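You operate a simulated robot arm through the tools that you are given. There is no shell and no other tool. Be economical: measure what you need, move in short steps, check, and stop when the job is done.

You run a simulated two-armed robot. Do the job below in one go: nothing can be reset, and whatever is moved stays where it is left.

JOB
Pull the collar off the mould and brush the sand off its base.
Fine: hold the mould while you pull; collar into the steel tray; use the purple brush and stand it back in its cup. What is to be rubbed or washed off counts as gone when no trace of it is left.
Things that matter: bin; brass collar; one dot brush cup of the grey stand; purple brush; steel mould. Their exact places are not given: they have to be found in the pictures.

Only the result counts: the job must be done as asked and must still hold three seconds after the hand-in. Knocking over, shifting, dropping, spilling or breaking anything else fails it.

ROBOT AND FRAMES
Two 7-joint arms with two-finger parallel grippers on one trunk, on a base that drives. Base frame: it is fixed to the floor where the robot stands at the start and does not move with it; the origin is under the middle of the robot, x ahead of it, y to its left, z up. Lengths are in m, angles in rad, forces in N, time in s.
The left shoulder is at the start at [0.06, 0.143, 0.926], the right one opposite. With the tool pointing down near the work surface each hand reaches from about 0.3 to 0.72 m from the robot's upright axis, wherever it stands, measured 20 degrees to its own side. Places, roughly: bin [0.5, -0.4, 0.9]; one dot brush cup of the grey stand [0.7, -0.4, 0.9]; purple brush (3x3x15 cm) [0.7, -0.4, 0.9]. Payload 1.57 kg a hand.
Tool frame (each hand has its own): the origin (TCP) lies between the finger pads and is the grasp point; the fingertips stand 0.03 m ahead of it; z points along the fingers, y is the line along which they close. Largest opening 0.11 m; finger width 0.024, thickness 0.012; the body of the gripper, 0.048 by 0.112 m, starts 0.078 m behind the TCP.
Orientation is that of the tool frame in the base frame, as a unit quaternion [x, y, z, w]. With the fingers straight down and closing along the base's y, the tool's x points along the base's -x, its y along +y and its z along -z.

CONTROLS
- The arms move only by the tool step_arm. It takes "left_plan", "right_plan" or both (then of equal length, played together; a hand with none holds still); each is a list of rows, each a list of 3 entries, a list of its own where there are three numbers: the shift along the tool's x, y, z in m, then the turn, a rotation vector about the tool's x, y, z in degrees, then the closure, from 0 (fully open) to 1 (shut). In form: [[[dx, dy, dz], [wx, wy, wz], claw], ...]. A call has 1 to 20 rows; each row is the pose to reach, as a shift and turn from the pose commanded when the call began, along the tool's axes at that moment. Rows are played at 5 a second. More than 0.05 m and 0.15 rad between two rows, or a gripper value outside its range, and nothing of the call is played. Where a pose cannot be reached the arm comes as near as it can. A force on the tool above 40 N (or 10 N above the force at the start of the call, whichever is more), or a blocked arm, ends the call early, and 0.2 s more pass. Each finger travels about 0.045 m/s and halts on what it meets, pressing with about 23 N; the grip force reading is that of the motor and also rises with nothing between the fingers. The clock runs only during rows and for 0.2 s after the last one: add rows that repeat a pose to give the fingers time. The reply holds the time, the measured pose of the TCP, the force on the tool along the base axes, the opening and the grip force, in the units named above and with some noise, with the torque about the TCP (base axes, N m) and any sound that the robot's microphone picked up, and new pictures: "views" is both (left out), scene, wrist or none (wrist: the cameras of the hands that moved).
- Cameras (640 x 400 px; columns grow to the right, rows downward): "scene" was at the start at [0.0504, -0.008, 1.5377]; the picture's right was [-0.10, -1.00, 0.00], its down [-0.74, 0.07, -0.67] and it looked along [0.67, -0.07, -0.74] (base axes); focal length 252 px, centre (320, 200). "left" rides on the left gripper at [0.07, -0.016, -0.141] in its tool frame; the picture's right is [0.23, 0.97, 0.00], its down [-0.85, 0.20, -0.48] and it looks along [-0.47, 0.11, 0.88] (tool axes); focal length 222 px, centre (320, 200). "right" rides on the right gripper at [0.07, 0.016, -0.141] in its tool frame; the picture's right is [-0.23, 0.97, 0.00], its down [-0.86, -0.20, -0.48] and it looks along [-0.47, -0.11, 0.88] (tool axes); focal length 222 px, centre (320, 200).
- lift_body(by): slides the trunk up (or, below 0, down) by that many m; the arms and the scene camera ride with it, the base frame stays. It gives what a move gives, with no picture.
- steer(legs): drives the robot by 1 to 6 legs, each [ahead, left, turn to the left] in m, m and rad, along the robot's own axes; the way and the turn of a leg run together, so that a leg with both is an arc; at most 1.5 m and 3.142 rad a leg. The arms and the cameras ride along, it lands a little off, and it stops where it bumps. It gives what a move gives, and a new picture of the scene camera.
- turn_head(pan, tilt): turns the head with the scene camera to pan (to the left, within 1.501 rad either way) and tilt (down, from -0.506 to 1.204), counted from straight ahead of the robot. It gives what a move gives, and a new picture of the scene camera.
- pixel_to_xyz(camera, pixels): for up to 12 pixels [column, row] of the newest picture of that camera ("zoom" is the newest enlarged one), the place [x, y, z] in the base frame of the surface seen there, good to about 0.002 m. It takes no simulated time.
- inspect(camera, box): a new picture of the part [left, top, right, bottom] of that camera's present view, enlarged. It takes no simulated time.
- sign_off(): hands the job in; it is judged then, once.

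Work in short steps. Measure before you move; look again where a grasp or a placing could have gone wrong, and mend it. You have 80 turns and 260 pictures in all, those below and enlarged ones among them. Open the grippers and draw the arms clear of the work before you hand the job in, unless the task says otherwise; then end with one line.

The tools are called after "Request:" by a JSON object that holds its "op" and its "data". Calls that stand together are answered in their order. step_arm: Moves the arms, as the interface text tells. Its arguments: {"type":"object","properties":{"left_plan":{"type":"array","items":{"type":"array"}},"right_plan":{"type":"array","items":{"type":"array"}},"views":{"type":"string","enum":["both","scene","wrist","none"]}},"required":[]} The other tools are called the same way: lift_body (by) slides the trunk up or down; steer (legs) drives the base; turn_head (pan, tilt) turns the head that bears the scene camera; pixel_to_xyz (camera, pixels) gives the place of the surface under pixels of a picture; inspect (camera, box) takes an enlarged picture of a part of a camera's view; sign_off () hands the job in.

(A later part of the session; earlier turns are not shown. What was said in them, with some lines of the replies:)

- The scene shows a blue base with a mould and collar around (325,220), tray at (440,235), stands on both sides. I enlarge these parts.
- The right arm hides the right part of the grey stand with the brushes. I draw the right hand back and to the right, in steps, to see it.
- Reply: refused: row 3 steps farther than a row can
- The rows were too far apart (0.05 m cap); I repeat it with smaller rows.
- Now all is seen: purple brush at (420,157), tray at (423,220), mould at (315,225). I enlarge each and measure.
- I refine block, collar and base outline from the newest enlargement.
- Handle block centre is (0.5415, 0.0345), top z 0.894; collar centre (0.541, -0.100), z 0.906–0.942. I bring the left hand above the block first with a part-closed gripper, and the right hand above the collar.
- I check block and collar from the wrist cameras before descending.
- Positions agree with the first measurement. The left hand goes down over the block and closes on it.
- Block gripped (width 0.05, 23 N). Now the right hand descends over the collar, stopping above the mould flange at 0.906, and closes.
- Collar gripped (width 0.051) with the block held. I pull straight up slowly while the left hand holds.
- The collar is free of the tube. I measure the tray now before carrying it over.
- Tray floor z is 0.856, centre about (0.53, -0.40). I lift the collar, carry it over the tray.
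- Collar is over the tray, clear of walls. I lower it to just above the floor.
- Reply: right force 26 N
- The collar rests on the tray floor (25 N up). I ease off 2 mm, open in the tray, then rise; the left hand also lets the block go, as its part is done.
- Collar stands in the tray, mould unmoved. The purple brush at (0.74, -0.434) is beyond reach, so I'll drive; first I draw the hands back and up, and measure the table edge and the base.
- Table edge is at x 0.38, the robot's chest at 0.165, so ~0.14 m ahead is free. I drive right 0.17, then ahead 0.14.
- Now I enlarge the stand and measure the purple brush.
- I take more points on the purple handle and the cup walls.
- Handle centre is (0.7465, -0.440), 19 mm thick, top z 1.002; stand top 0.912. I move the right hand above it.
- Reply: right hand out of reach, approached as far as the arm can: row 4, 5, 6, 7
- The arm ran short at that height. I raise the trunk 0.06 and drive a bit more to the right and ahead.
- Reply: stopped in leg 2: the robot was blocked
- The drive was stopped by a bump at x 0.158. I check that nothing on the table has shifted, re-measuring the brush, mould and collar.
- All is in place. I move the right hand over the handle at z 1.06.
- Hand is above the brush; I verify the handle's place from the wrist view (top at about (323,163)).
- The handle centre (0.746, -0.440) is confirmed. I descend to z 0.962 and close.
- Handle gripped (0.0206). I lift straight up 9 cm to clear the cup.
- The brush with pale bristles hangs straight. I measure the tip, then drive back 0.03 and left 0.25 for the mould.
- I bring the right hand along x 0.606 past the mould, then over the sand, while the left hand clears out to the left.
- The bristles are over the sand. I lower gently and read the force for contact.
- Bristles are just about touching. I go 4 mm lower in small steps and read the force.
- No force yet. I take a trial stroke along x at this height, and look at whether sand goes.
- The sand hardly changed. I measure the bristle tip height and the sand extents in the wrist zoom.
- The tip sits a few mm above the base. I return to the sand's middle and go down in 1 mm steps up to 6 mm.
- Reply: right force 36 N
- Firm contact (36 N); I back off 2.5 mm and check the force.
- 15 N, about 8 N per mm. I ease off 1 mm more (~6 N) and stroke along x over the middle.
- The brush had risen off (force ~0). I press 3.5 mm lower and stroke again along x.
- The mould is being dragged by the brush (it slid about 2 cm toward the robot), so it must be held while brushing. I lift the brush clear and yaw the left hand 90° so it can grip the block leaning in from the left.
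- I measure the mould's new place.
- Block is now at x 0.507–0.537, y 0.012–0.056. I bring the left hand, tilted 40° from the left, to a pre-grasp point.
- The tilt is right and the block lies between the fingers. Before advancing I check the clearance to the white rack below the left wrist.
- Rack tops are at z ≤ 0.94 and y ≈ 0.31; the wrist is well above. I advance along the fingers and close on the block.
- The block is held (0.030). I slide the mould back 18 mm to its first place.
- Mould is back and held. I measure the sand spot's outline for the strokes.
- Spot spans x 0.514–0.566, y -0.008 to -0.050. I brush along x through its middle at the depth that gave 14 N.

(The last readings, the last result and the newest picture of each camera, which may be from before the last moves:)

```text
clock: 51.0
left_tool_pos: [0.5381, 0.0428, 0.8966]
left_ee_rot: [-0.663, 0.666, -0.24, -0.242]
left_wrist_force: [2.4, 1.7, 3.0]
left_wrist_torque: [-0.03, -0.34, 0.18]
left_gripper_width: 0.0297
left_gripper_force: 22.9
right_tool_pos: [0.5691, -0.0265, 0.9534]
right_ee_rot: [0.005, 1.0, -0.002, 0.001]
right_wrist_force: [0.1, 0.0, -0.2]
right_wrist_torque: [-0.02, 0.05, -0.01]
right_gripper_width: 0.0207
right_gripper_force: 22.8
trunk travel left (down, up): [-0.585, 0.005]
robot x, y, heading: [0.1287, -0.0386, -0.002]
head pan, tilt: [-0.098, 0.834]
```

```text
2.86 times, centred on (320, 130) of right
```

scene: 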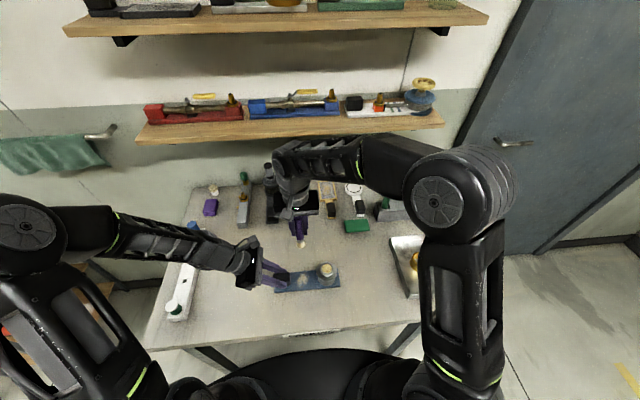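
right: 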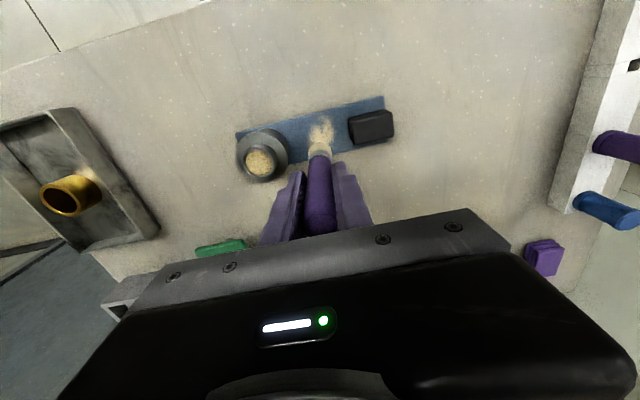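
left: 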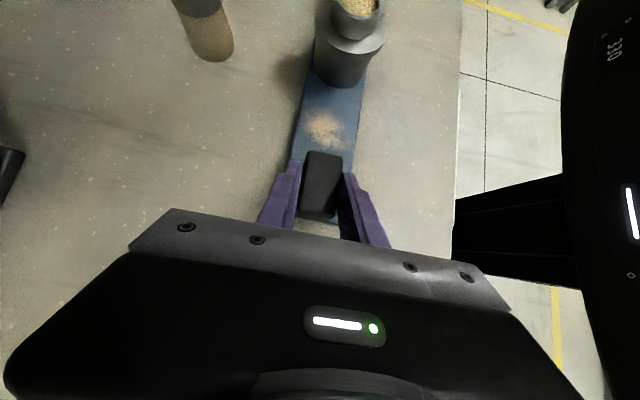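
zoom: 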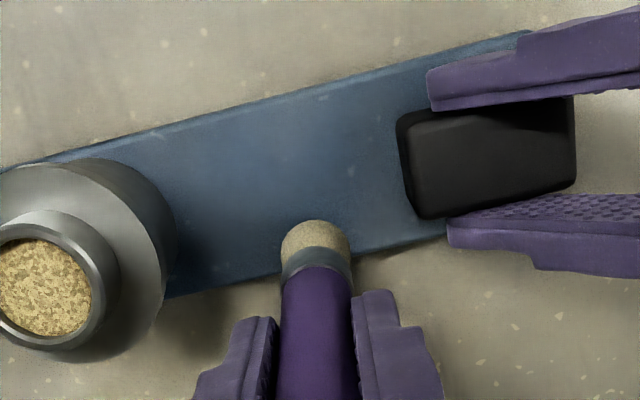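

The spot looks gone. For certainty I make two more light strokes to either side, then lift and look.

Request:
{"op": "step_arm", "data": {"right_plan": [[[0.013, 0.012, 0.001], [0, 0, 0], 1], [[0.03, 0.012, 0.002], [0, 0, 0], 1], [[0.05, 0.012, 0.002], [0, 0, 0], 1], [[0.05, 0, 0.002], [0, 0, 0], 1], [[0.05, -0.013, 0.002], [0, 0, 0], 1], [[0.03, -0.013, 0.002], [0, 0, 0], 1], [[0.01, -0.013, 0.002], [0, 0, 0], 1], [[0.003, -0.006, 0.002], [0, 0, 0], 1], [[0.003, 0.006, 0.001], [0, 0, 0], 1], [[0.003, 0.006, -0.02], [0, 0, 0], 1], [[-0.02, 0.003, -0.055], [0, 0, 0], 1], [[-0.036, 0.0, -0.09], [0, 0, 0], 1]], "views": "none"}}

Request:
{"op": "inspect", "data": {"camera": "scene", "box": [270, 230, 350, 290]}}

Request:
{"op": "inspect", "data": {"camera": "left", "box": [240, 40, 440, 180]}}

Request:
{"op": "inspect", "data": {"camera": "right", "box": [220, 20, 440, 180]}}

```text
clock: 53.6
left_tool_pos: [0.5383, 0.0437, 0.8976]
left_ee_rot: [-0.663, 0.666, -0.241, -0.242]
left_wrist_force: [1.2, 2.4, 11.5]
left_wrist_torque: [-0.12, 0.05, 0.09]
left_gripper_width: 0.0296
left_gripper_force: 23.0
right_tool_pos: [0.6024, -0.0238, 1.0439]
right_ee_rot: [0.004, 1.0, -0.001, 0.001]
right_wrist_force: [-0.3, 0.1, -0.6]
right_wrist_torque: [0.01, 0.0, 0.0]
right_gripper_width: 0.0208
right_gripper_force: 22.6
trunk travel left (down, up): [-0.585, 0.005]
robot x, y, heading: [0.1314, -0.0364, -0.006]
head pan, tilt: [-0.098, 0.834]
```

```text
6.67 times, centred on (310, 260) of scene
```

zoom: 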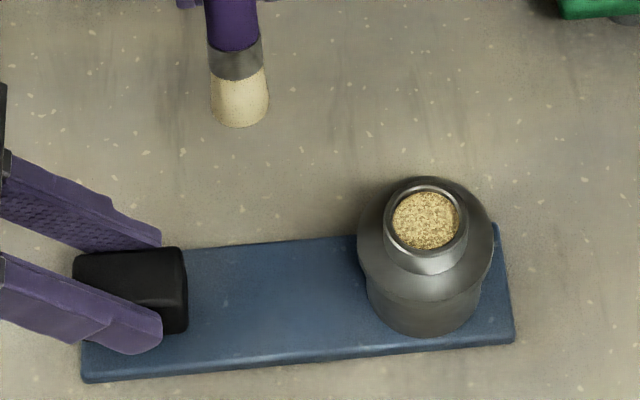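

```text
2.86 times, centred on (340, 110) of left
```

zoom: 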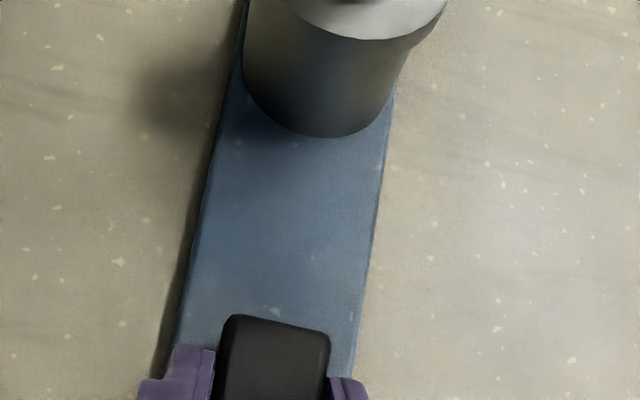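

```text
2.50 times, centred on (330, 100) of right
```

zoom: 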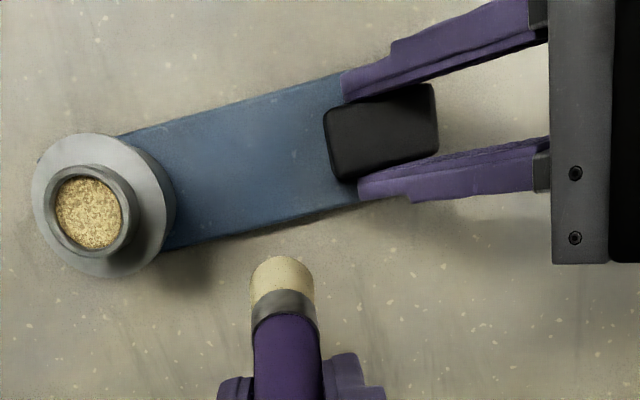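

It looks clean, but there may be a faint light patch in the middle; I enlarge more strongly.

Request:
{"op": "inspect", "data": {"camera": "right", "box": [270, 50, 350, 100]}}

Request:
{"op": "inspect", "data": {"camera": "scene", "box": [290, 260, 322, 282]}}

```text
8.00 times, centred on (310, 75) of right
```

zoom: 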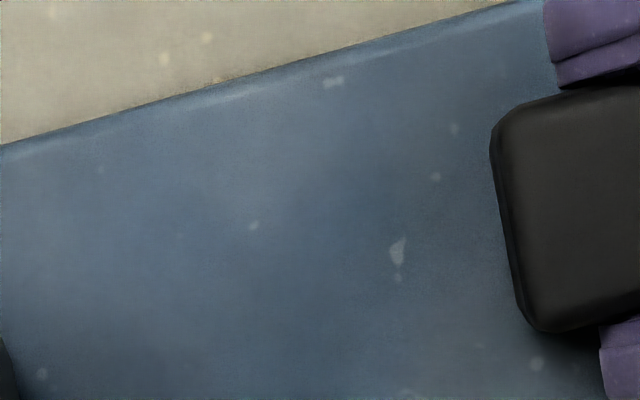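

```text
16.00 times, centred on (306, 271) of scene
```

zoom: 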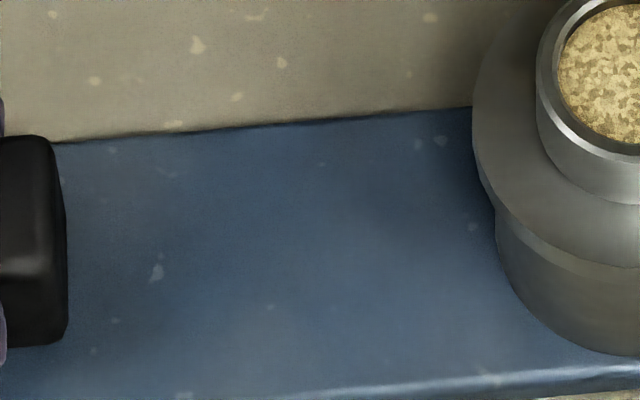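

Only the base's own texture is left. For insurance I make one more full pass over the spot while still holding.

Request:
{"op": "step_arm", "data": {"right_plan": [[[0.02, 0, 0.03], [0, 0, 0], 1], [[0.04, 0, 0.065], [0, 0, 0], 1], [[0.045, 0.01, 0.088], [0, 0, 0], 1], [[0.045, 0.01, 0.092], [0, 0, 0], 1], [[0.065, 0.01, 0.092], [0, 0, 0], 1], [[0.087, 0.01, 0.092], [0, 0, 0], 1], [[0.087, -0.004, 0.092], [0, 0, 0], 1], [[0.065, -0.004, 0.092], [0, 0, 0], 1], [[0.04, -0.004, 0.092], [0, 0, 0], 1], [[0.04, -0.02, 0.092], [0, 0, 0], 1], [[0.065, -0.02, 0.092], [0, 0, 0], 1], [[0.087, -0.02, 0.092], [0, 0, 0], 1], [[0.065, -0.008, 0.092], [0, 0, 0], 1], [[0.05, 0, 0.07], [0, 0, 0], 1], [[0.03, 0, 0.035], [0, 0, 0], 1], [[0, 0, 0], [0, 0, 0], 1], [[0, 0, 0], [0, 0, 0], 1]], "views": "none"}}

Request:
{"op": "inspect", "data": {"camera": "scene", "box": [270, 230, 350, 290]}}

Request:
{"op": "inspect", "data": {"camera": "right", "box": [220, 20, 440, 180]}}

```text
clock: 57.2
left_tool_pos: [0.5373, 0.0429, 0.8983]
left_ee_rot: [-0.663, 0.666, -0.24, -0.243]
left_wrist_force: [-2.6, 0.6, 6.8]
left_wrist_torque: [-0.17, 0.02, 0.0]
left_gripper_width: 0.03
left_gripper_force: 23.0
right_tool_pos: [0.6039, -0.0299, 1.0452]
right_ee_rot: [0.003, 1.0, -0.002, 0.001]
right_wrist_force: [0.2, 0.5, 0.2]
right_wrist_torque: [-0.01, -0.01, 0.01]
right_gripper_width: 0.0206
right_gripper_force: 22.8
trunk travel left (down, up): [-0.585, 0.005]
robot x, y, heading: [0.1296, -0.0396, -0.002]
head pan, tilt: [-0.098, 0.834]
```

```text
6.67 times, centred on (310, 260) of scene
```

zoom: 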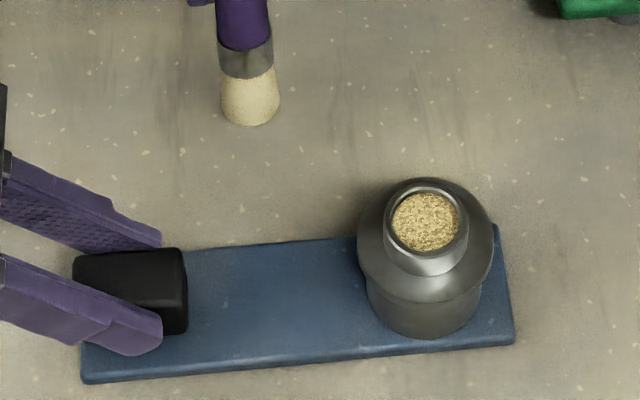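

```text
2.50 times, centred on (330, 100) of right
```

zoom: 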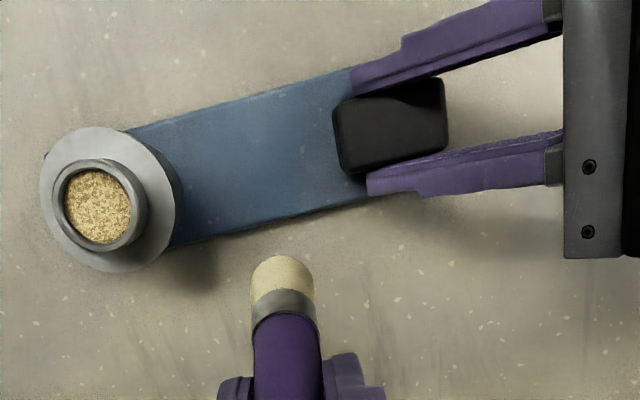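

The base is clean. The left hand lets go of the block, draws back along its fingers, and then rises.

Request:
{"op": "step_arm", "data": {"left_plan": [[[0, 0, 0], [0, 0, 0], 0.7], [[0, 0, 0], [0, 0, 0], 0.5], [[0, 0, 0], [0, 0, 0], 0.4], [[0, 0, 0], [0, 0, 0], 0.4], [[0, 0, -0.02], [0, 0, 0], 0.4], [[0, 0, -0.05], [0, 0, 0], 0.4], [[0, 0, -0.085], [0, 0, 0], 0.4], [[0.0, 0.03, -0.12], [0, 0, 0], 0.4], [[0.0, 0.06, -0.155], [0, 0, 0], 0.4], [[0.0, 0.09, -0.19], [0, 0, 0], 0.4]], "right_plan": [[[0, 0, 0], [0, 0, 0], 1], [[0, 0, 0], [0, 0, 0], 1], [[0, 0, 0], [0, 0, 0], 1], [[0, 0, 0], [0, 0, 0], 1], [[0, 0, 0], [0, 0, 0], 1], [[0, -0.03, 0], [0, 0, 0], 1], [[0, -0.06, 0], [0, 0, 0], 1], [[0, -0.09, 0], [0, 0, 0], 1], [[0, -0.125, 0], [0, 0, 0], 1], [[0, -0.16, 0], [0, 0, 0], 1]], "views": "scene"}}

```text
clock: 59.5
left_tool_pos: [0.4458, 0.166, 1.0405]
left_ee_rot: [-0.662, 0.667, -0.241, -0.243]
left_wrist_force: [0.1, 0.1, -0.5]
left_wrist_torque: [0.0, -0.02, 0.0]
left_gripper_width: 0.0659
left_gripper_force: 0.1
right_tool_pos: [0.6011, -0.1895, 1.0427]
right_ee_rot: [0.004, 1.0, -0.002, 0.002]
right_wrist_force: [-0.2, 0.1, 0.4]
right_wrist_torque: [0.02, -0.05, 0.0]
right_gripper_width: 0.0208
right_gripper_force: 22.9
trunk travel left (down, up): [-0.585, 0.005]
robot x, y, heading: [0.1324, -0.0384, -0.001]
head pan, tilt: [-0.098, 0.834]
```

scene: 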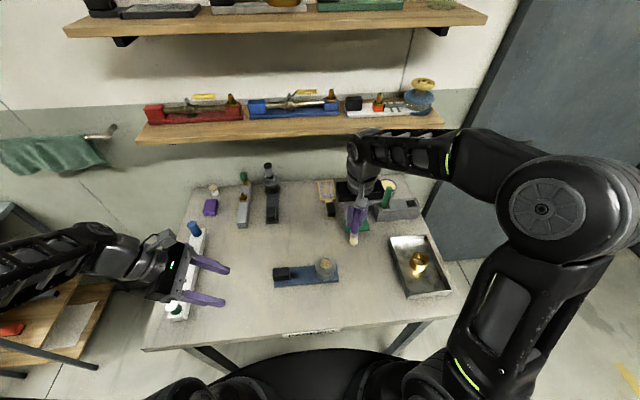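

I raise and level the left hand, then drive right 0.25 and ahead 0.02 to reach the stand.

Request:
{"op": "step_arm", "data": {"left_plan": [[[0.01, 0, -0.013], [0, -6.7, 0], 0.4], [[0.02, 0, -0.026], [0, -13.4, 0], 0.4], [[0.03, 0, -0.039], [0, -20, 0], 0.4], [[0.042, 0, -0.052], [0, -26.7, 0], 0.4], [[0.053, 0, -0.065], [0, -33.4, 0], 0.4], [[0.064, 0, -0.077], [0, -40, 0], 0.4]], "views": "none"}}

Request:
{"op": "steer", "data": {"legs": [[0, -0.25, 0], [0.017, 0, 0]]}}

Request:
{"op": "inspect", "data": {"camera": "scene", "box": [290, 150, 400, 260]}}

```text
clock: 60.9
left_tool_pos: [0.4466, 0.1643, 1.1425]
left_ee_rot: [-0.707, 0.708, 0.001, 0.001]
left_wrist_force: [0.8, -0.1, -0.8]
left_wrist_torque: [0.02, 0.04, -0.02]
left_gripper_width: 0.0659
left_gripper_force: 0.1
right_tool_pos: [0.6009, -0.1885, 1.0419]
right_ee_rot: [0.004, 1.0, -0.001, 0.001]
right_wrist_force: [0.2, 0.1, -1.4]
right_wrist_torque: [-0.02, 0.02, 0.01]
right_gripper_width: 0.0209
right_gripper_force: 23.1
trunk travel left (down, up): [-0.585, 0.005]
robot x, y, heading: [0.1319, -0.0416, -0.006]
head pan, tilt: [-0.098, 0.834]
```

```text
clock: 63.0
left_tool_pos: [0.4618, -0.0813, 1.1418]
left_ee_rot: [-0.707, 0.707, 0.0, -0.001]
left_wrist_force: [0.7, 0.4, -0.5]
left_wrist_torque: [-0.04, 0.02, -0.01]
left_gripper_width: 0.066
left_gripper_force: 0.1
right_tool_pos: [0.6192, -0.4338, 1.0418]
right_ee_rot: [0.002, 1.0, -0.001, 0.0]
right_wrist_force: [0.3, 0.4, -1.0]
right_wrist_torque: [0.01, 0.01, -0.01]
right_gripper_width: 0.0209
right_gripper_force: 23.3
trunk travel left (down, up): [-0.585, 0.005]
robot x, y, heading: [0.1472, -0.2849, -0.003]
head pan, tilt: [-0.098, 0.834]
```

scene: 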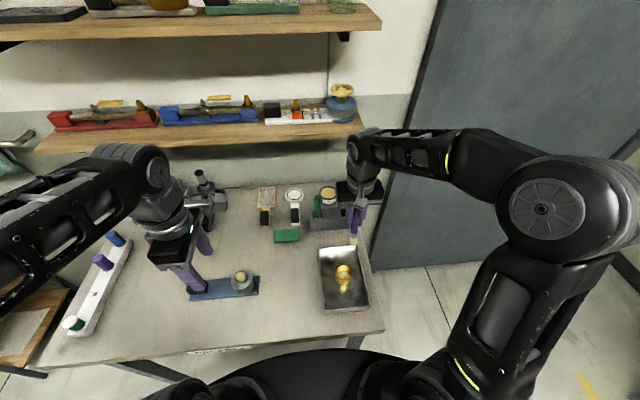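

```text
3.64 times, centred on (345, 205) of scene
```

zoom: 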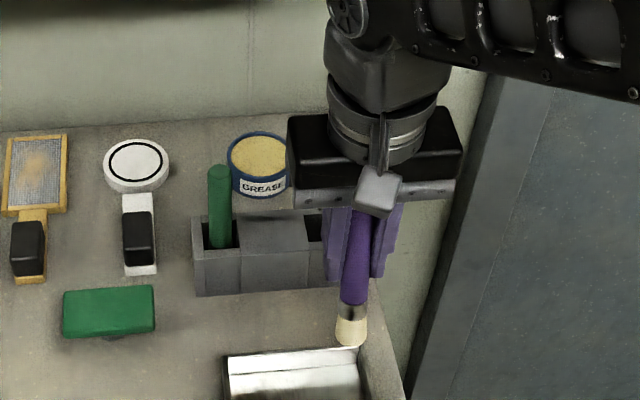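

I raise a bit and go over the cup at (0.7465, -0.440), keeping the tip above the stand.

Request:
{"op": "step_arm", "data": {"right_plan": [[[0, 0, -0.012], [0, 0, 0], 1], [[-0.03, -0.002, -0.018], [0, 0, 0], 1], [[-0.06, -0.004, -0.018], [0, 0, 0], 1], [[-0.09, -0.006, -0.018], [0, 0, 0], 1], [[-0.115, -0.006, -0.018], [0, 0, 0], 1], [[-0.1275, -0.006, -0.018], [0, 0, 0], 1], [[-0.1275, -0.006, -0.018], [0, 0, 0], 1]], "views": "wrist"}}

Request:
{"op": "inspect", "data": {"camera": "scene", "box": [300, 160, 380, 240]}}

Request:
{"op": "inspect", "data": {"camera": "right", "box": [240, 80, 440, 220]}}

```text
clock: 64.6
left_tool_pos: [0.4613, -0.0807, 1.1418]
left_ee_rot: [-0.707, 0.708, 0.001, -0.001]
left_wrist_force: [-0.9, -0.4, 0.4]
left_wrist_torque: [0.0, 0.01, 0.01]
left_gripper_width: 0.0659
left_gripper_force: 0.0
right_tool_pos: [0.7445, -0.4414, 1.0589]
right_ee_rot: [0.002, 1.0, -0.001, 0.0]
right_wrist_force: [-0.4, 0.1, -1.0]
right_wrist_torque: [0.0, -0.02, -0.02]
right_gripper_width: 0.0205
right_gripper_force: 22.9
trunk travel left (down, up): [-0.585, 0.005]
robot x, y, heading: [0.1466, -0.2867, 0.001]
head pan, tilt: [-0.098, 0.834]
```

right: 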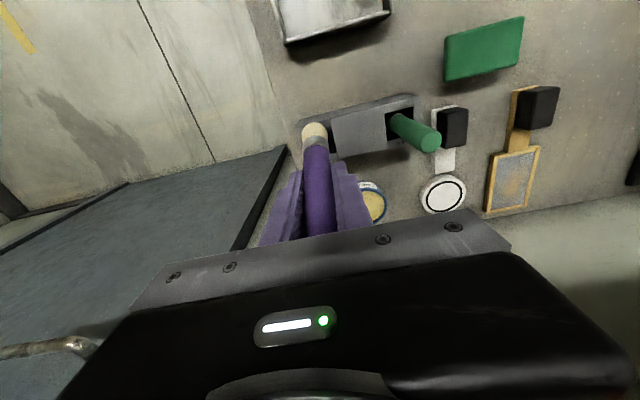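

```text
5.00 times, centred on (340, 200) of scene
```

zoom: 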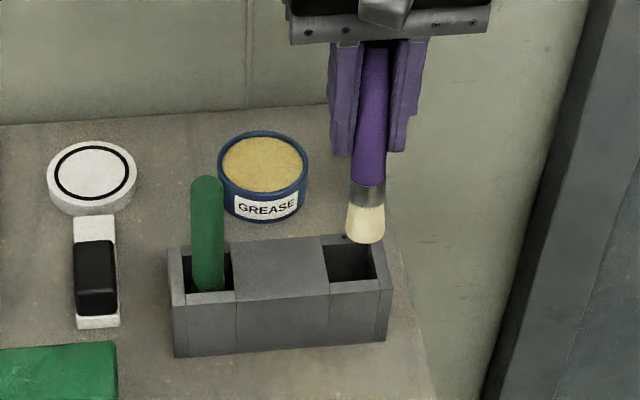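

```text
2.86 times, centred on (340, 150) of right
```

zoom: 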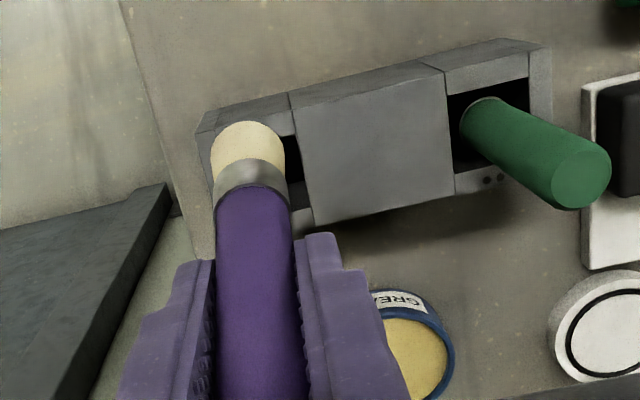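

The cup is open and shows one dot on its back rim. I measure its rim walls.

Request:
{"op": "inspect", "data": {"camera": "scene", "box": [355, 198, 385, 228]}}

```text
13.33 times, centred on (370, 213) of scene
```

zoom: 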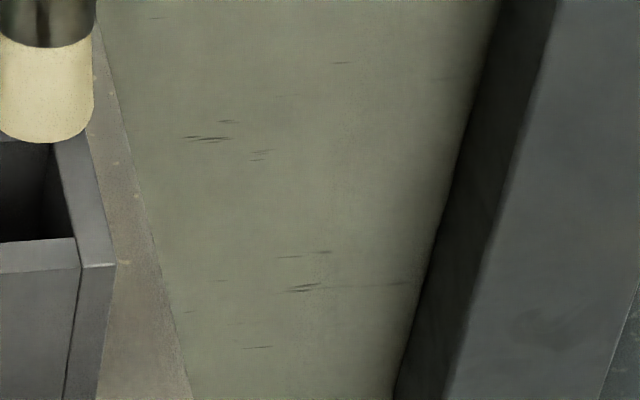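

The box was off; I enlarge around (346,212) instead.

Request:
{"op": "inspect", "data": {"camera": "scene", "box": [322, 197, 370, 227]}}

Request:
{"op": "pixel_to_xyz", "data": {"camera": "zoom", "pixels": [[310, 242], [395, 245], [350, 255], [260, 180], [250, 220], [380, 200], [405, 200], [270, 150], [320, 115], [345, 60], [320, 90], [365, 90]]}}

```text
13.33 times, centred on (346, 212) of scene
```

zoom: 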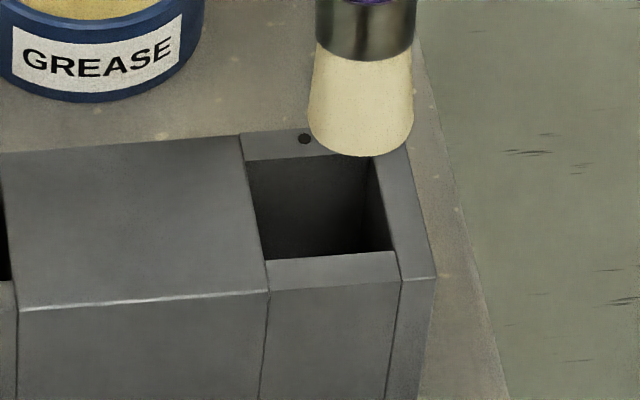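

```text
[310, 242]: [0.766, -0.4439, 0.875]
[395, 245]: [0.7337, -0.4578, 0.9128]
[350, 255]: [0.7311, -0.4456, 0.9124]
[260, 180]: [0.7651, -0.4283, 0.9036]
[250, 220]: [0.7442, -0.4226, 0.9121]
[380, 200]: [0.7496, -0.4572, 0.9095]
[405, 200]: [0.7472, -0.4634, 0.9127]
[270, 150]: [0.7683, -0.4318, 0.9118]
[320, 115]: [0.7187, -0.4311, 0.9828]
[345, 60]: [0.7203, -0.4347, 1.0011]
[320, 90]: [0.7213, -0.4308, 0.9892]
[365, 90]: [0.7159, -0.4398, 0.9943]
```

The bristle seems to lean toward the robot (front at x 0.719 with the TCP at 0.7445): the brush tipped in the grip. I measure its lean.

Request:
{"op": "inspect", "data": {"camera": "scene", "box": [314, 165, 378, 215]}}

Request:
{"op": "pixel_to_xyz", "data": {"camera": "zoom", "pixels": [[340, 80], [338, 120], [335, 160], [330, 195], [328, 235], [325, 250], [325, 275], [325, 295], [325, 305], [305, 280], [350, 280], [322, 285]]}}

Request:
{"op": "pixel_to_xyz", "data": {"camera": "right", "pixels": [[314, 127], [314, 122], [304, 132], [326, 132], [314, 140], [316, 150], [318, 180], [320, 210], [320, 230]]}}

```text
8.00 times, centred on (346, 190) of scene
```

zoom: 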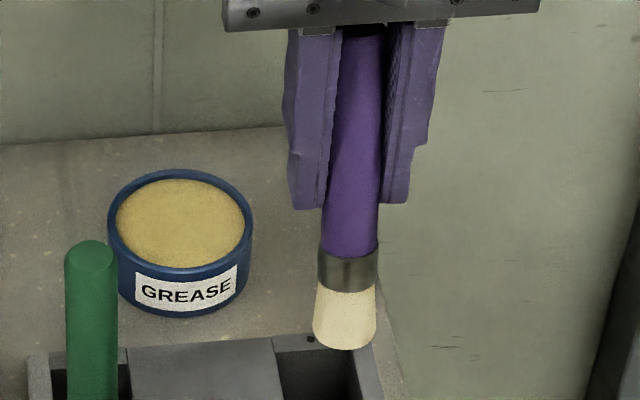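

```text
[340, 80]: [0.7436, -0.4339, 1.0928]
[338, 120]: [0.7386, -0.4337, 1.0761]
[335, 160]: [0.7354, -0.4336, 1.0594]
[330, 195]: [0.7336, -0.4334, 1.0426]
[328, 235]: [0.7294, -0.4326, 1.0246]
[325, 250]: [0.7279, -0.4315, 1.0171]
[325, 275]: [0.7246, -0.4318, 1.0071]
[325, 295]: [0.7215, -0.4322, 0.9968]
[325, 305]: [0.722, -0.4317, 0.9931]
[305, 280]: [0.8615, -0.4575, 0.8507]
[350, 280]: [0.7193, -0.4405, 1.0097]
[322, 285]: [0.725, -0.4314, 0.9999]
```

```text
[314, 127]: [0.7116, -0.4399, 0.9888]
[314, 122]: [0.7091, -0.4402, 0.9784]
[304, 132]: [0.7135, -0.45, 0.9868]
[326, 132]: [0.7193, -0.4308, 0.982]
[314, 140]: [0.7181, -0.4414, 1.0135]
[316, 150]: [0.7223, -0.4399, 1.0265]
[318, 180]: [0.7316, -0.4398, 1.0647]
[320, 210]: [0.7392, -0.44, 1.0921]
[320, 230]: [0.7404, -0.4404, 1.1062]
```

The brush leans 11.7° in x only. I turn the hand by -11.7° about its y axis so that the brush hangs upright, and centre it on the cup (0.748, -0.4405).

Request:
{"op": "step_arm", "data": {"right_plan": [[[0, 0, -0.003], [0, -4, 0], 1], [[0, 0, -0.003], [0, -8, 0], 1], [[-0.003, 0.001, -0.003], [0, -11.7, 0], 1], [[-0.003, 0.001, -0.003], [0, -11.7, 0], 1]], "views": "wrist"}}

Request:
{"op": "inspect", "data": {"camera": "scene", "box": [314, 165, 378, 215]}}

Request:
{"op": "pixel_to_xyz", "data": {"camera": "zoom", "pixels": [[345, 80], [345, 120], [345, 160], [345, 195], [345, 220], [345, 235], [345, 250], [345, 265], [345, 280], [345, 290], [345, 300], [330, 270]]}}

```text
clock: 65.6
left_tool_pos: [0.4624, -0.0803, 1.1414]
left_ee_rot: [-0.707, 0.708, 0.001, 0.0]
left_wrist_force: [0.4, -0.2, 0.3]
left_wrist_torque: [0.0, -0.01, -0.02]
left_gripper_width: 0.0663
left_gripper_force: 0.0
right_tool_pos: [0.7481, -0.4409, 1.063]
right_ee_rot: [0.002, 0.995, -0.002, 0.102]
right_wrist_force: [-0.3, 0.3, 0.0]
right_wrist_torque: [0.0, -0.02, -0.01]
right_gripper_width: 0.0208
right_gripper_force: 22.9
trunk travel left (down, up): [-0.585, 0.005]
robot x, y, heading: [0.1466, -0.288, -0.001]
head pan, tilt: [-0.098, 0.834]
```

right: 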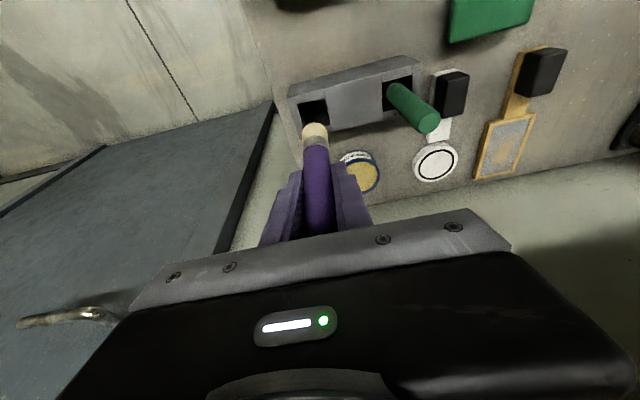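

```text
8.00 times, centred on (346, 190) of scene
```

zoom: 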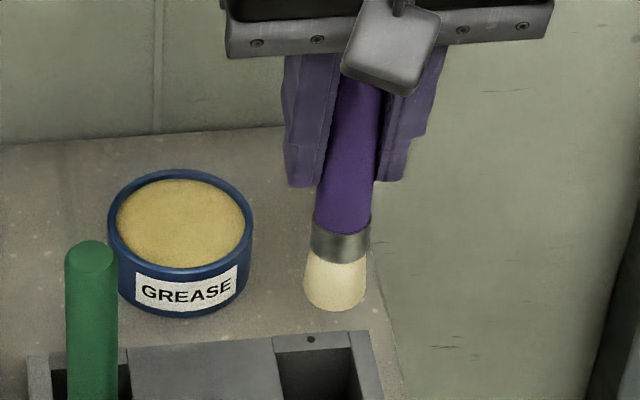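

```text
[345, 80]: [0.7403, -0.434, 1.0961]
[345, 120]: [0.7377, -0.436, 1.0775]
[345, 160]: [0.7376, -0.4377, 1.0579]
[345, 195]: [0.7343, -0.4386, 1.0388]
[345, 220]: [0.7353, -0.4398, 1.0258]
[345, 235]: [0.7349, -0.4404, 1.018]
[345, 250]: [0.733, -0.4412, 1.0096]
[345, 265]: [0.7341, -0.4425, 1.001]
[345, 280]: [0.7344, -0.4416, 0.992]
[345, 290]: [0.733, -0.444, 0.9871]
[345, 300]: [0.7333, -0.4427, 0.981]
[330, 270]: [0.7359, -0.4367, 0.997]
```

A residual ~3.5° lean remains. I correct it, shift 1.5 mm right, and lower so that the tip is just above the rim.

Request:
{"op": "step_arm", "data": {"right_plan": [[[0.001, -0.0015, 0], [0, -3.5, 0], 1], [[0.0051, -0.0015, 0.0196], [0, -3.5, 0], 1], [[0.0082, -0.0015, 0.0343], [0, -3.5, 0], 1], [[0.0082, -0.0015, 0.0343], [0, -3.5, 0], 1]], "views": "wrist"}}

Request:
{"op": "inspect", "data": {"camera": "scene", "box": [314, 180, 378, 220]}}

Request:
{"op": "pixel_to_xyz", "data": {"camera": "zoom", "pixels": [[340, 60], [340, 100], [340, 140], [340, 180], [340, 200], [340, 220], [340, 235], [320, 220], [360, 220], [310, 220], [369, 220], [340, 250]]}}

Request:
{"op": "inspect", "data": {"camera": "right", "box": [260, 60, 400, 160]}}

```text
clock: 66.6
left_tool_pos: [0.4622, -0.0807, 1.1424]
left_ee_rot: [-0.706, 0.708, 0.001, 0.0]
left_wrist_force: [0.0, -0.4, -0.7]
left_wrist_torque: [-0.01, -0.07, 0.0]
left_gripper_width: 0.0658
left_gripper_force: 0.1
right_tool_pos: [0.7465, -0.441, 1.028]
right_ee_rot: [0.003, 0.991, -0.001, 0.133]
right_wrist_force: [-0.2, 0.5, 0.2]
right_wrist_torque: [-0.04, 0.0, 0.02]
right_gripper_width: 0.0208
right_gripper_force: 22.7
trunk travel left (down, up): [-0.585, 0.005]
robot x, y, heading: [0.1482, -0.2868, 0.001]
head pan, tilt: [-0.098, 0.834]
```

right: 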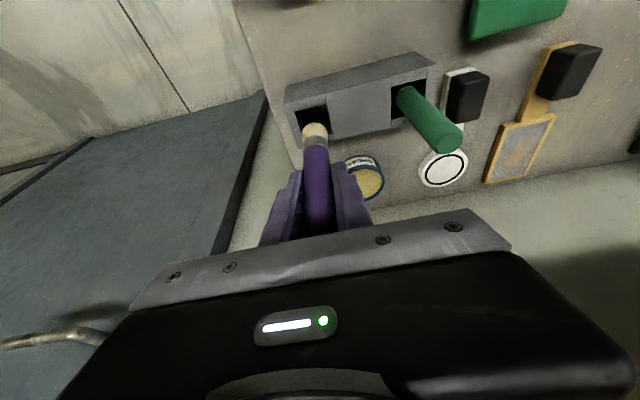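

```text
10.00 times, centred on (346, 200) of scene
```

zoom: 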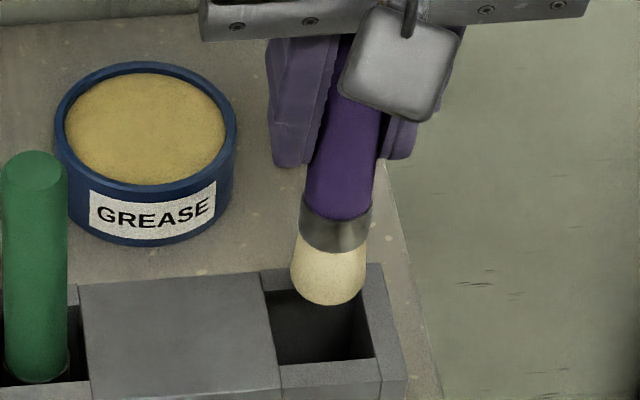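

```text
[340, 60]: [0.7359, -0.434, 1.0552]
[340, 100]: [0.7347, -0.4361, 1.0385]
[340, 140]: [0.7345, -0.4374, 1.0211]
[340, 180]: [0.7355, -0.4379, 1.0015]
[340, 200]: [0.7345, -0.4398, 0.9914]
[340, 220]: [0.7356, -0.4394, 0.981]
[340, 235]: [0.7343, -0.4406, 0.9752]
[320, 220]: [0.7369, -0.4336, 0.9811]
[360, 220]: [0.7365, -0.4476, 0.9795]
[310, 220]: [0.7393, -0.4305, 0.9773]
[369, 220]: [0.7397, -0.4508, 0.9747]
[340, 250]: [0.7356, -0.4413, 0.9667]
```

```text
4.00 times, centred on (330, 110) of right
```

zoom: 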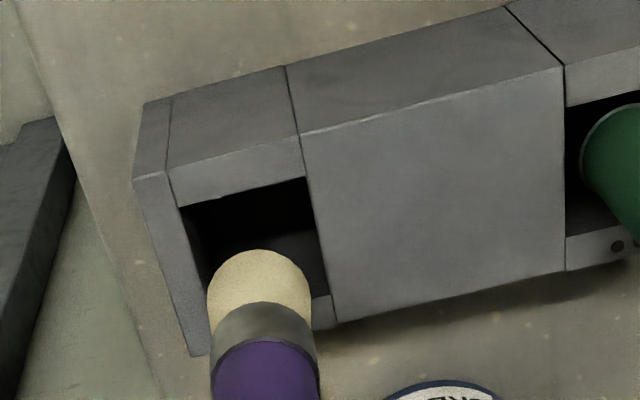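

The brush is upright at (0.7445, -0.4407); cup centre is (0.749, -0.4405). I shift 4 mm ahead and lower into the cup to TCP z ≈ 0.957, watching force.

Request:
{"op": "step_arm", "data": {"right_plan": [[[-0.0039, 0, 0.001], [0, 0, 0], 1], [[-0.0013, 0, 0.0107], [0, 0, 0], 1], [[0.0014, 0, 0.0203], [0, 0, 0], 1], [[0.004, 0, 0.03], [0, 0, 0], 1], [[0.0066, 0, 0.0397], [0, 0, 0], 1], [[0.0092, 0, 0.0493], [0, 0, 0], 1], [[0.0118, 0, 0.059], [0, 0, 0], 1], [[0.0139, 0, 0.0667], [0, 0, 0], 1], [[0.0147, 0, 0.0696], [0, 0, 0], 1]], "views": "wrist"}}

Request:
{"op": "inspect", "data": {"camera": "scene", "box": [314, 180, 378, 220]}}

```text
clock: 68.6
left_tool_pos: [0.4604, -0.0812, 1.1425]
left_ee_rot: [-0.706, 0.708, 0.001, 0.0]
left_wrist_force: [-0.6, 0.4, -0.1]
left_wrist_torque: [-0.02, 0.01, -0.02]
left_gripper_width: 0.0659
left_gripper_force: 0.1
right_tool_pos: [0.7509, -0.4427, 0.9573]
right_ee_rot: [0.002, 0.991, -0.002, 0.134]
right_wrist_force: [-2.9, -0.9, 2.2]
right_wrist_torque: [-0.09, 0.2, -0.05]
right_gripper_width: 0.0207
right_gripper_force: 22.9
trunk travel left (down, up): [-0.585, 0.005]
robot x, y, heading: [0.1485, -0.2844, 0.002]
head pan, tilt: [-0.098, 0.834]
```

right: 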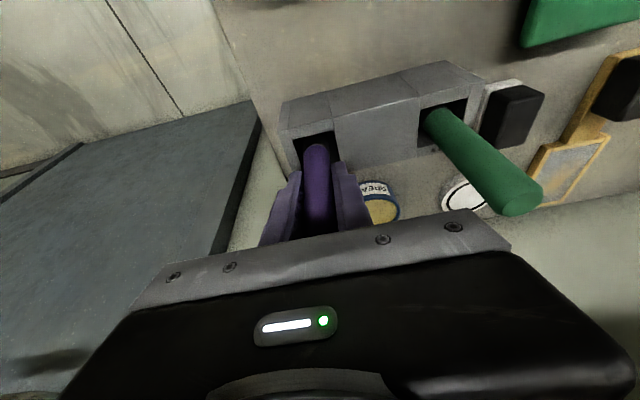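

```text
10.00 times, centred on (346, 200) of scene
```

zoom: 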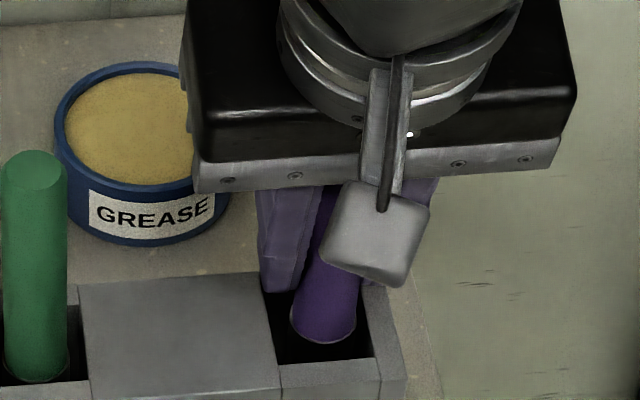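

The brush is inside the cup with only a 3 N touch on the back wall. I ease back 2 mm and open the fingers.

Request:
{"op": "step_arm", "data": {"right_plan": [[[0.002, 0, 0], [0, 0, 0], 1], [[0.002, 0, 0], [0, 0, 0], 0.85], [[0.002, 0, 0], [0, 0, 0], 0.7], [[0.002, 0, 0], [0, 0, 0], 0.55], [[0.002, 0, 0], [0, 0, 0], 0.45], [[0.002, 0, 0], [0, 0, 0], 0.45]], "views": "wrist"}}

Request:
{"op": "inspect", "data": {"camera": "right", "box": [240, 100, 400, 240]}}

```text
clock: 70.0
left_tool_pos: [0.4626, -0.081, 1.1403]
left_ee_rot: [-0.707, 0.707, 0.001, -0.001]
left_wrist_force: [0.5, 0.3, -0.7]
left_wrist_torque: [0.01, -0.01, 0.03]
left_gripper_width: 0.066
left_gripper_force: 0.0
right_tool_pos: [0.7501, -0.4409, 0.9565]
right_ee_rot: [0.001, 0.991, -0.001, 0.133]
right_wrist_force: [-1.3, 0.1, 0.8]
right_wrist_torque: [0.0, 0.01, 0.01]
right_gripper_width: 0.0607
right_gripper_force: 0.1
trunk travel left (down, up): [-0.585, 0.005]
robot x, y, heading: [0.1459, -0.2892, 0.002]
head pan, tilt: [-0.098, 0.834]
```

right: 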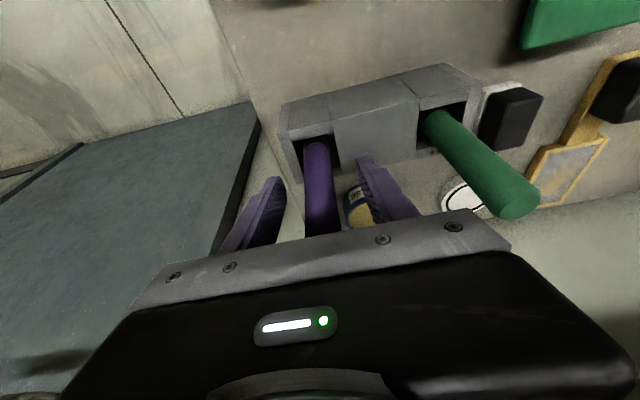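

```text
2.86 times, centred on (320, 170) of right
```

zoom: 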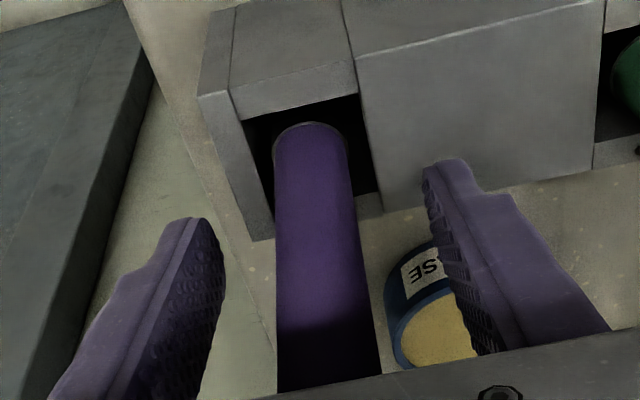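

Released with the brush upright between the fingers. I rise straight up, then draw back.

Request:
{"op": "step_arm", "data": {"right_plan": [[[-0.0052, 0, -0.0193], [0, 0, 0], 0.45], [[-0.0118, 0, -0.0434], [0, 0, 0], 0.45], [[-0.0183, 0, -0.0676], [0, 0, 0], 0.45], [[-0.0249, 0, -0.0917], [0, 0, 0], 0.45], [[-0.0275, 0, -0.1013], [0, 0, 0], 0.45], [[-0.0, 0, -0.12], [0, 0, 0], 0.45], [[0.03, 0, -0.135], [0, 0, 0], 0.45], [[0.07, 0, -0.14], [0, 0, 0], 0.45], [[0.11, 0, -0.14], [0, 0, 0], 0.45], [[0.15, -0.0, -0.14], [0, 0, 0], 0.45]], "views": "scene"}}

Request:
{"op": "inspect", "data": {"camera": "scene", "box": [290, 170, 390, 320]}}

```text
clock: 72.2
left_tool_pos: [0.4602, -0.0805, 1.1418]
left_ee_rot: [-0.706, 0.708, -0.001, 0.0]
left_wrist_force: [-0.1, -0.5, -0.5]
left_wrist_torque: [-0.01, -0.01, -0.02]
left_gripper_width: 0.0662
left_gripper_force: 0.1
right_tool_pos: [0.5644, -0.4421, 1.0516]
right_ee_rot: [0.002, 0.991, -0.001, 0.133]
right_wrist_force: [0.1, -0.1, -0.2]
right_wrist_torque: [-0.03, -0.04, -0.03]
right_gripper_width: 0.0606
right_gripper_force: 0.0
trunk travel left (down, up): [-0.585, 0.005]
robot x, y, heading: [0.1465, -0.2861, 0.001]
head pan, tilt: [-0.098, 0.834]
```

scene: 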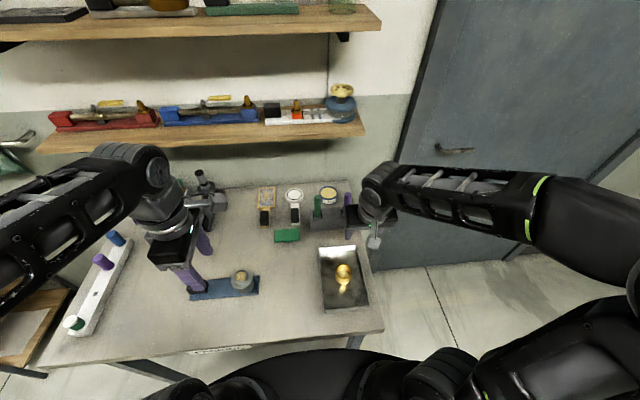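

```text
2.67 times, centred on (340, 245) of scene
```

zoom: 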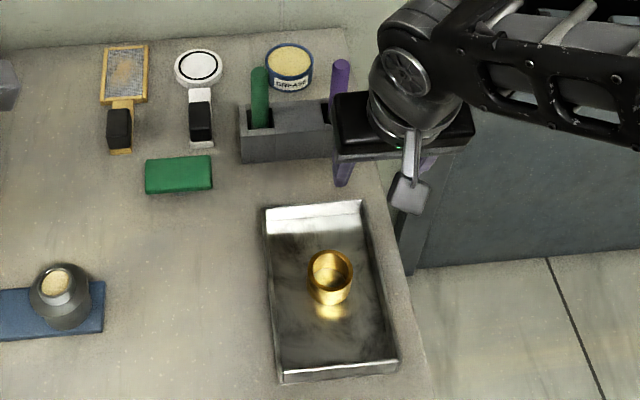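

The brush stands in its cup. I drive back 0.25 m to take the arms clear and look at the whole table.

Request:
{"op": "steer", "data": {"legs": [[-0.25, 0, 0]]}}

Request:
{"op": "inspect", "data": {"camera": "scene", "box": [240, 110, 400, 220]}}

Request:
{"op": "inspect", "data": {"camera": "scene", "box": [140, 130, 320, 260]}}

```text
clock: 74.1
left_tool_pos: [0.2095, -0.0806, 1.1427]
left_ee_rot: [-0.707, 0.707, 0.0, 0.001]
left_wrist_force: [-0.2, -0.3, 0.2]
left_wrist_torque: [0.01, -0.01, 0.0]
left_gripper_width: 0.0659
left_gripper_force: 0.0
right_tool_pos: [0.3139, -0.4407, 1.0519]
right_ee_rot: [0.001, 0.991, -0.001, 0.132]
right_wrist_force: [-0.2, 0.4, 0.5]
right_wrist_torque: [0.0, -0.02, 0.01]
right_gripper_width: 0.0603
right_gripper_force: 0.0
trunk travel left (down, up): [-0.585, 0.005]
robot x, y, heading: [-0.1042, -0.2863, -0.0]
head pan, tilt: [-0.098, 0.834]
```

scene: 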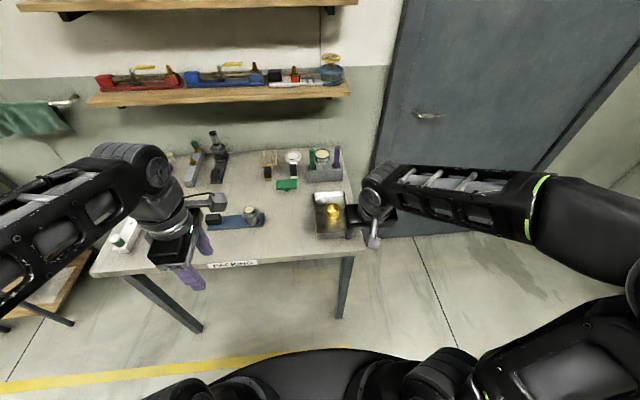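

```text
3.64 times, centred on (320, 165) of scene
```

zoom: 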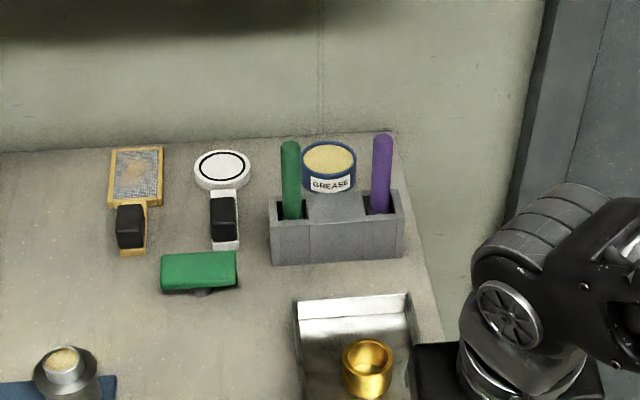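

```text
3.08 times, centred on (230, 195) of scene
```

zoom: 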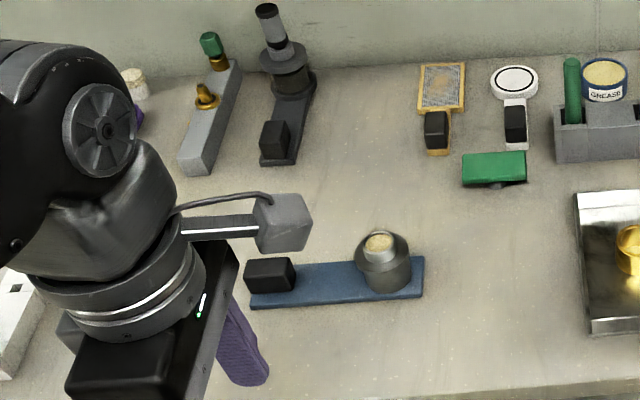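

The collar stands in the steel tray, the base is clean, the purple brush is upright in its one-dot cup, and both grippers are open and clear. I hand in.

Request:
{"op": "sign_off", "data": {}}

```text
The job is handed in.
```

The job is handed in: the collar is in the steel tray, the sand is off the mould's base, and the purple brush is back in its one-dot cup. While I brushed without holding it, the mould slid about 2 cm, so I slid it back to its first place and held it for the rest.
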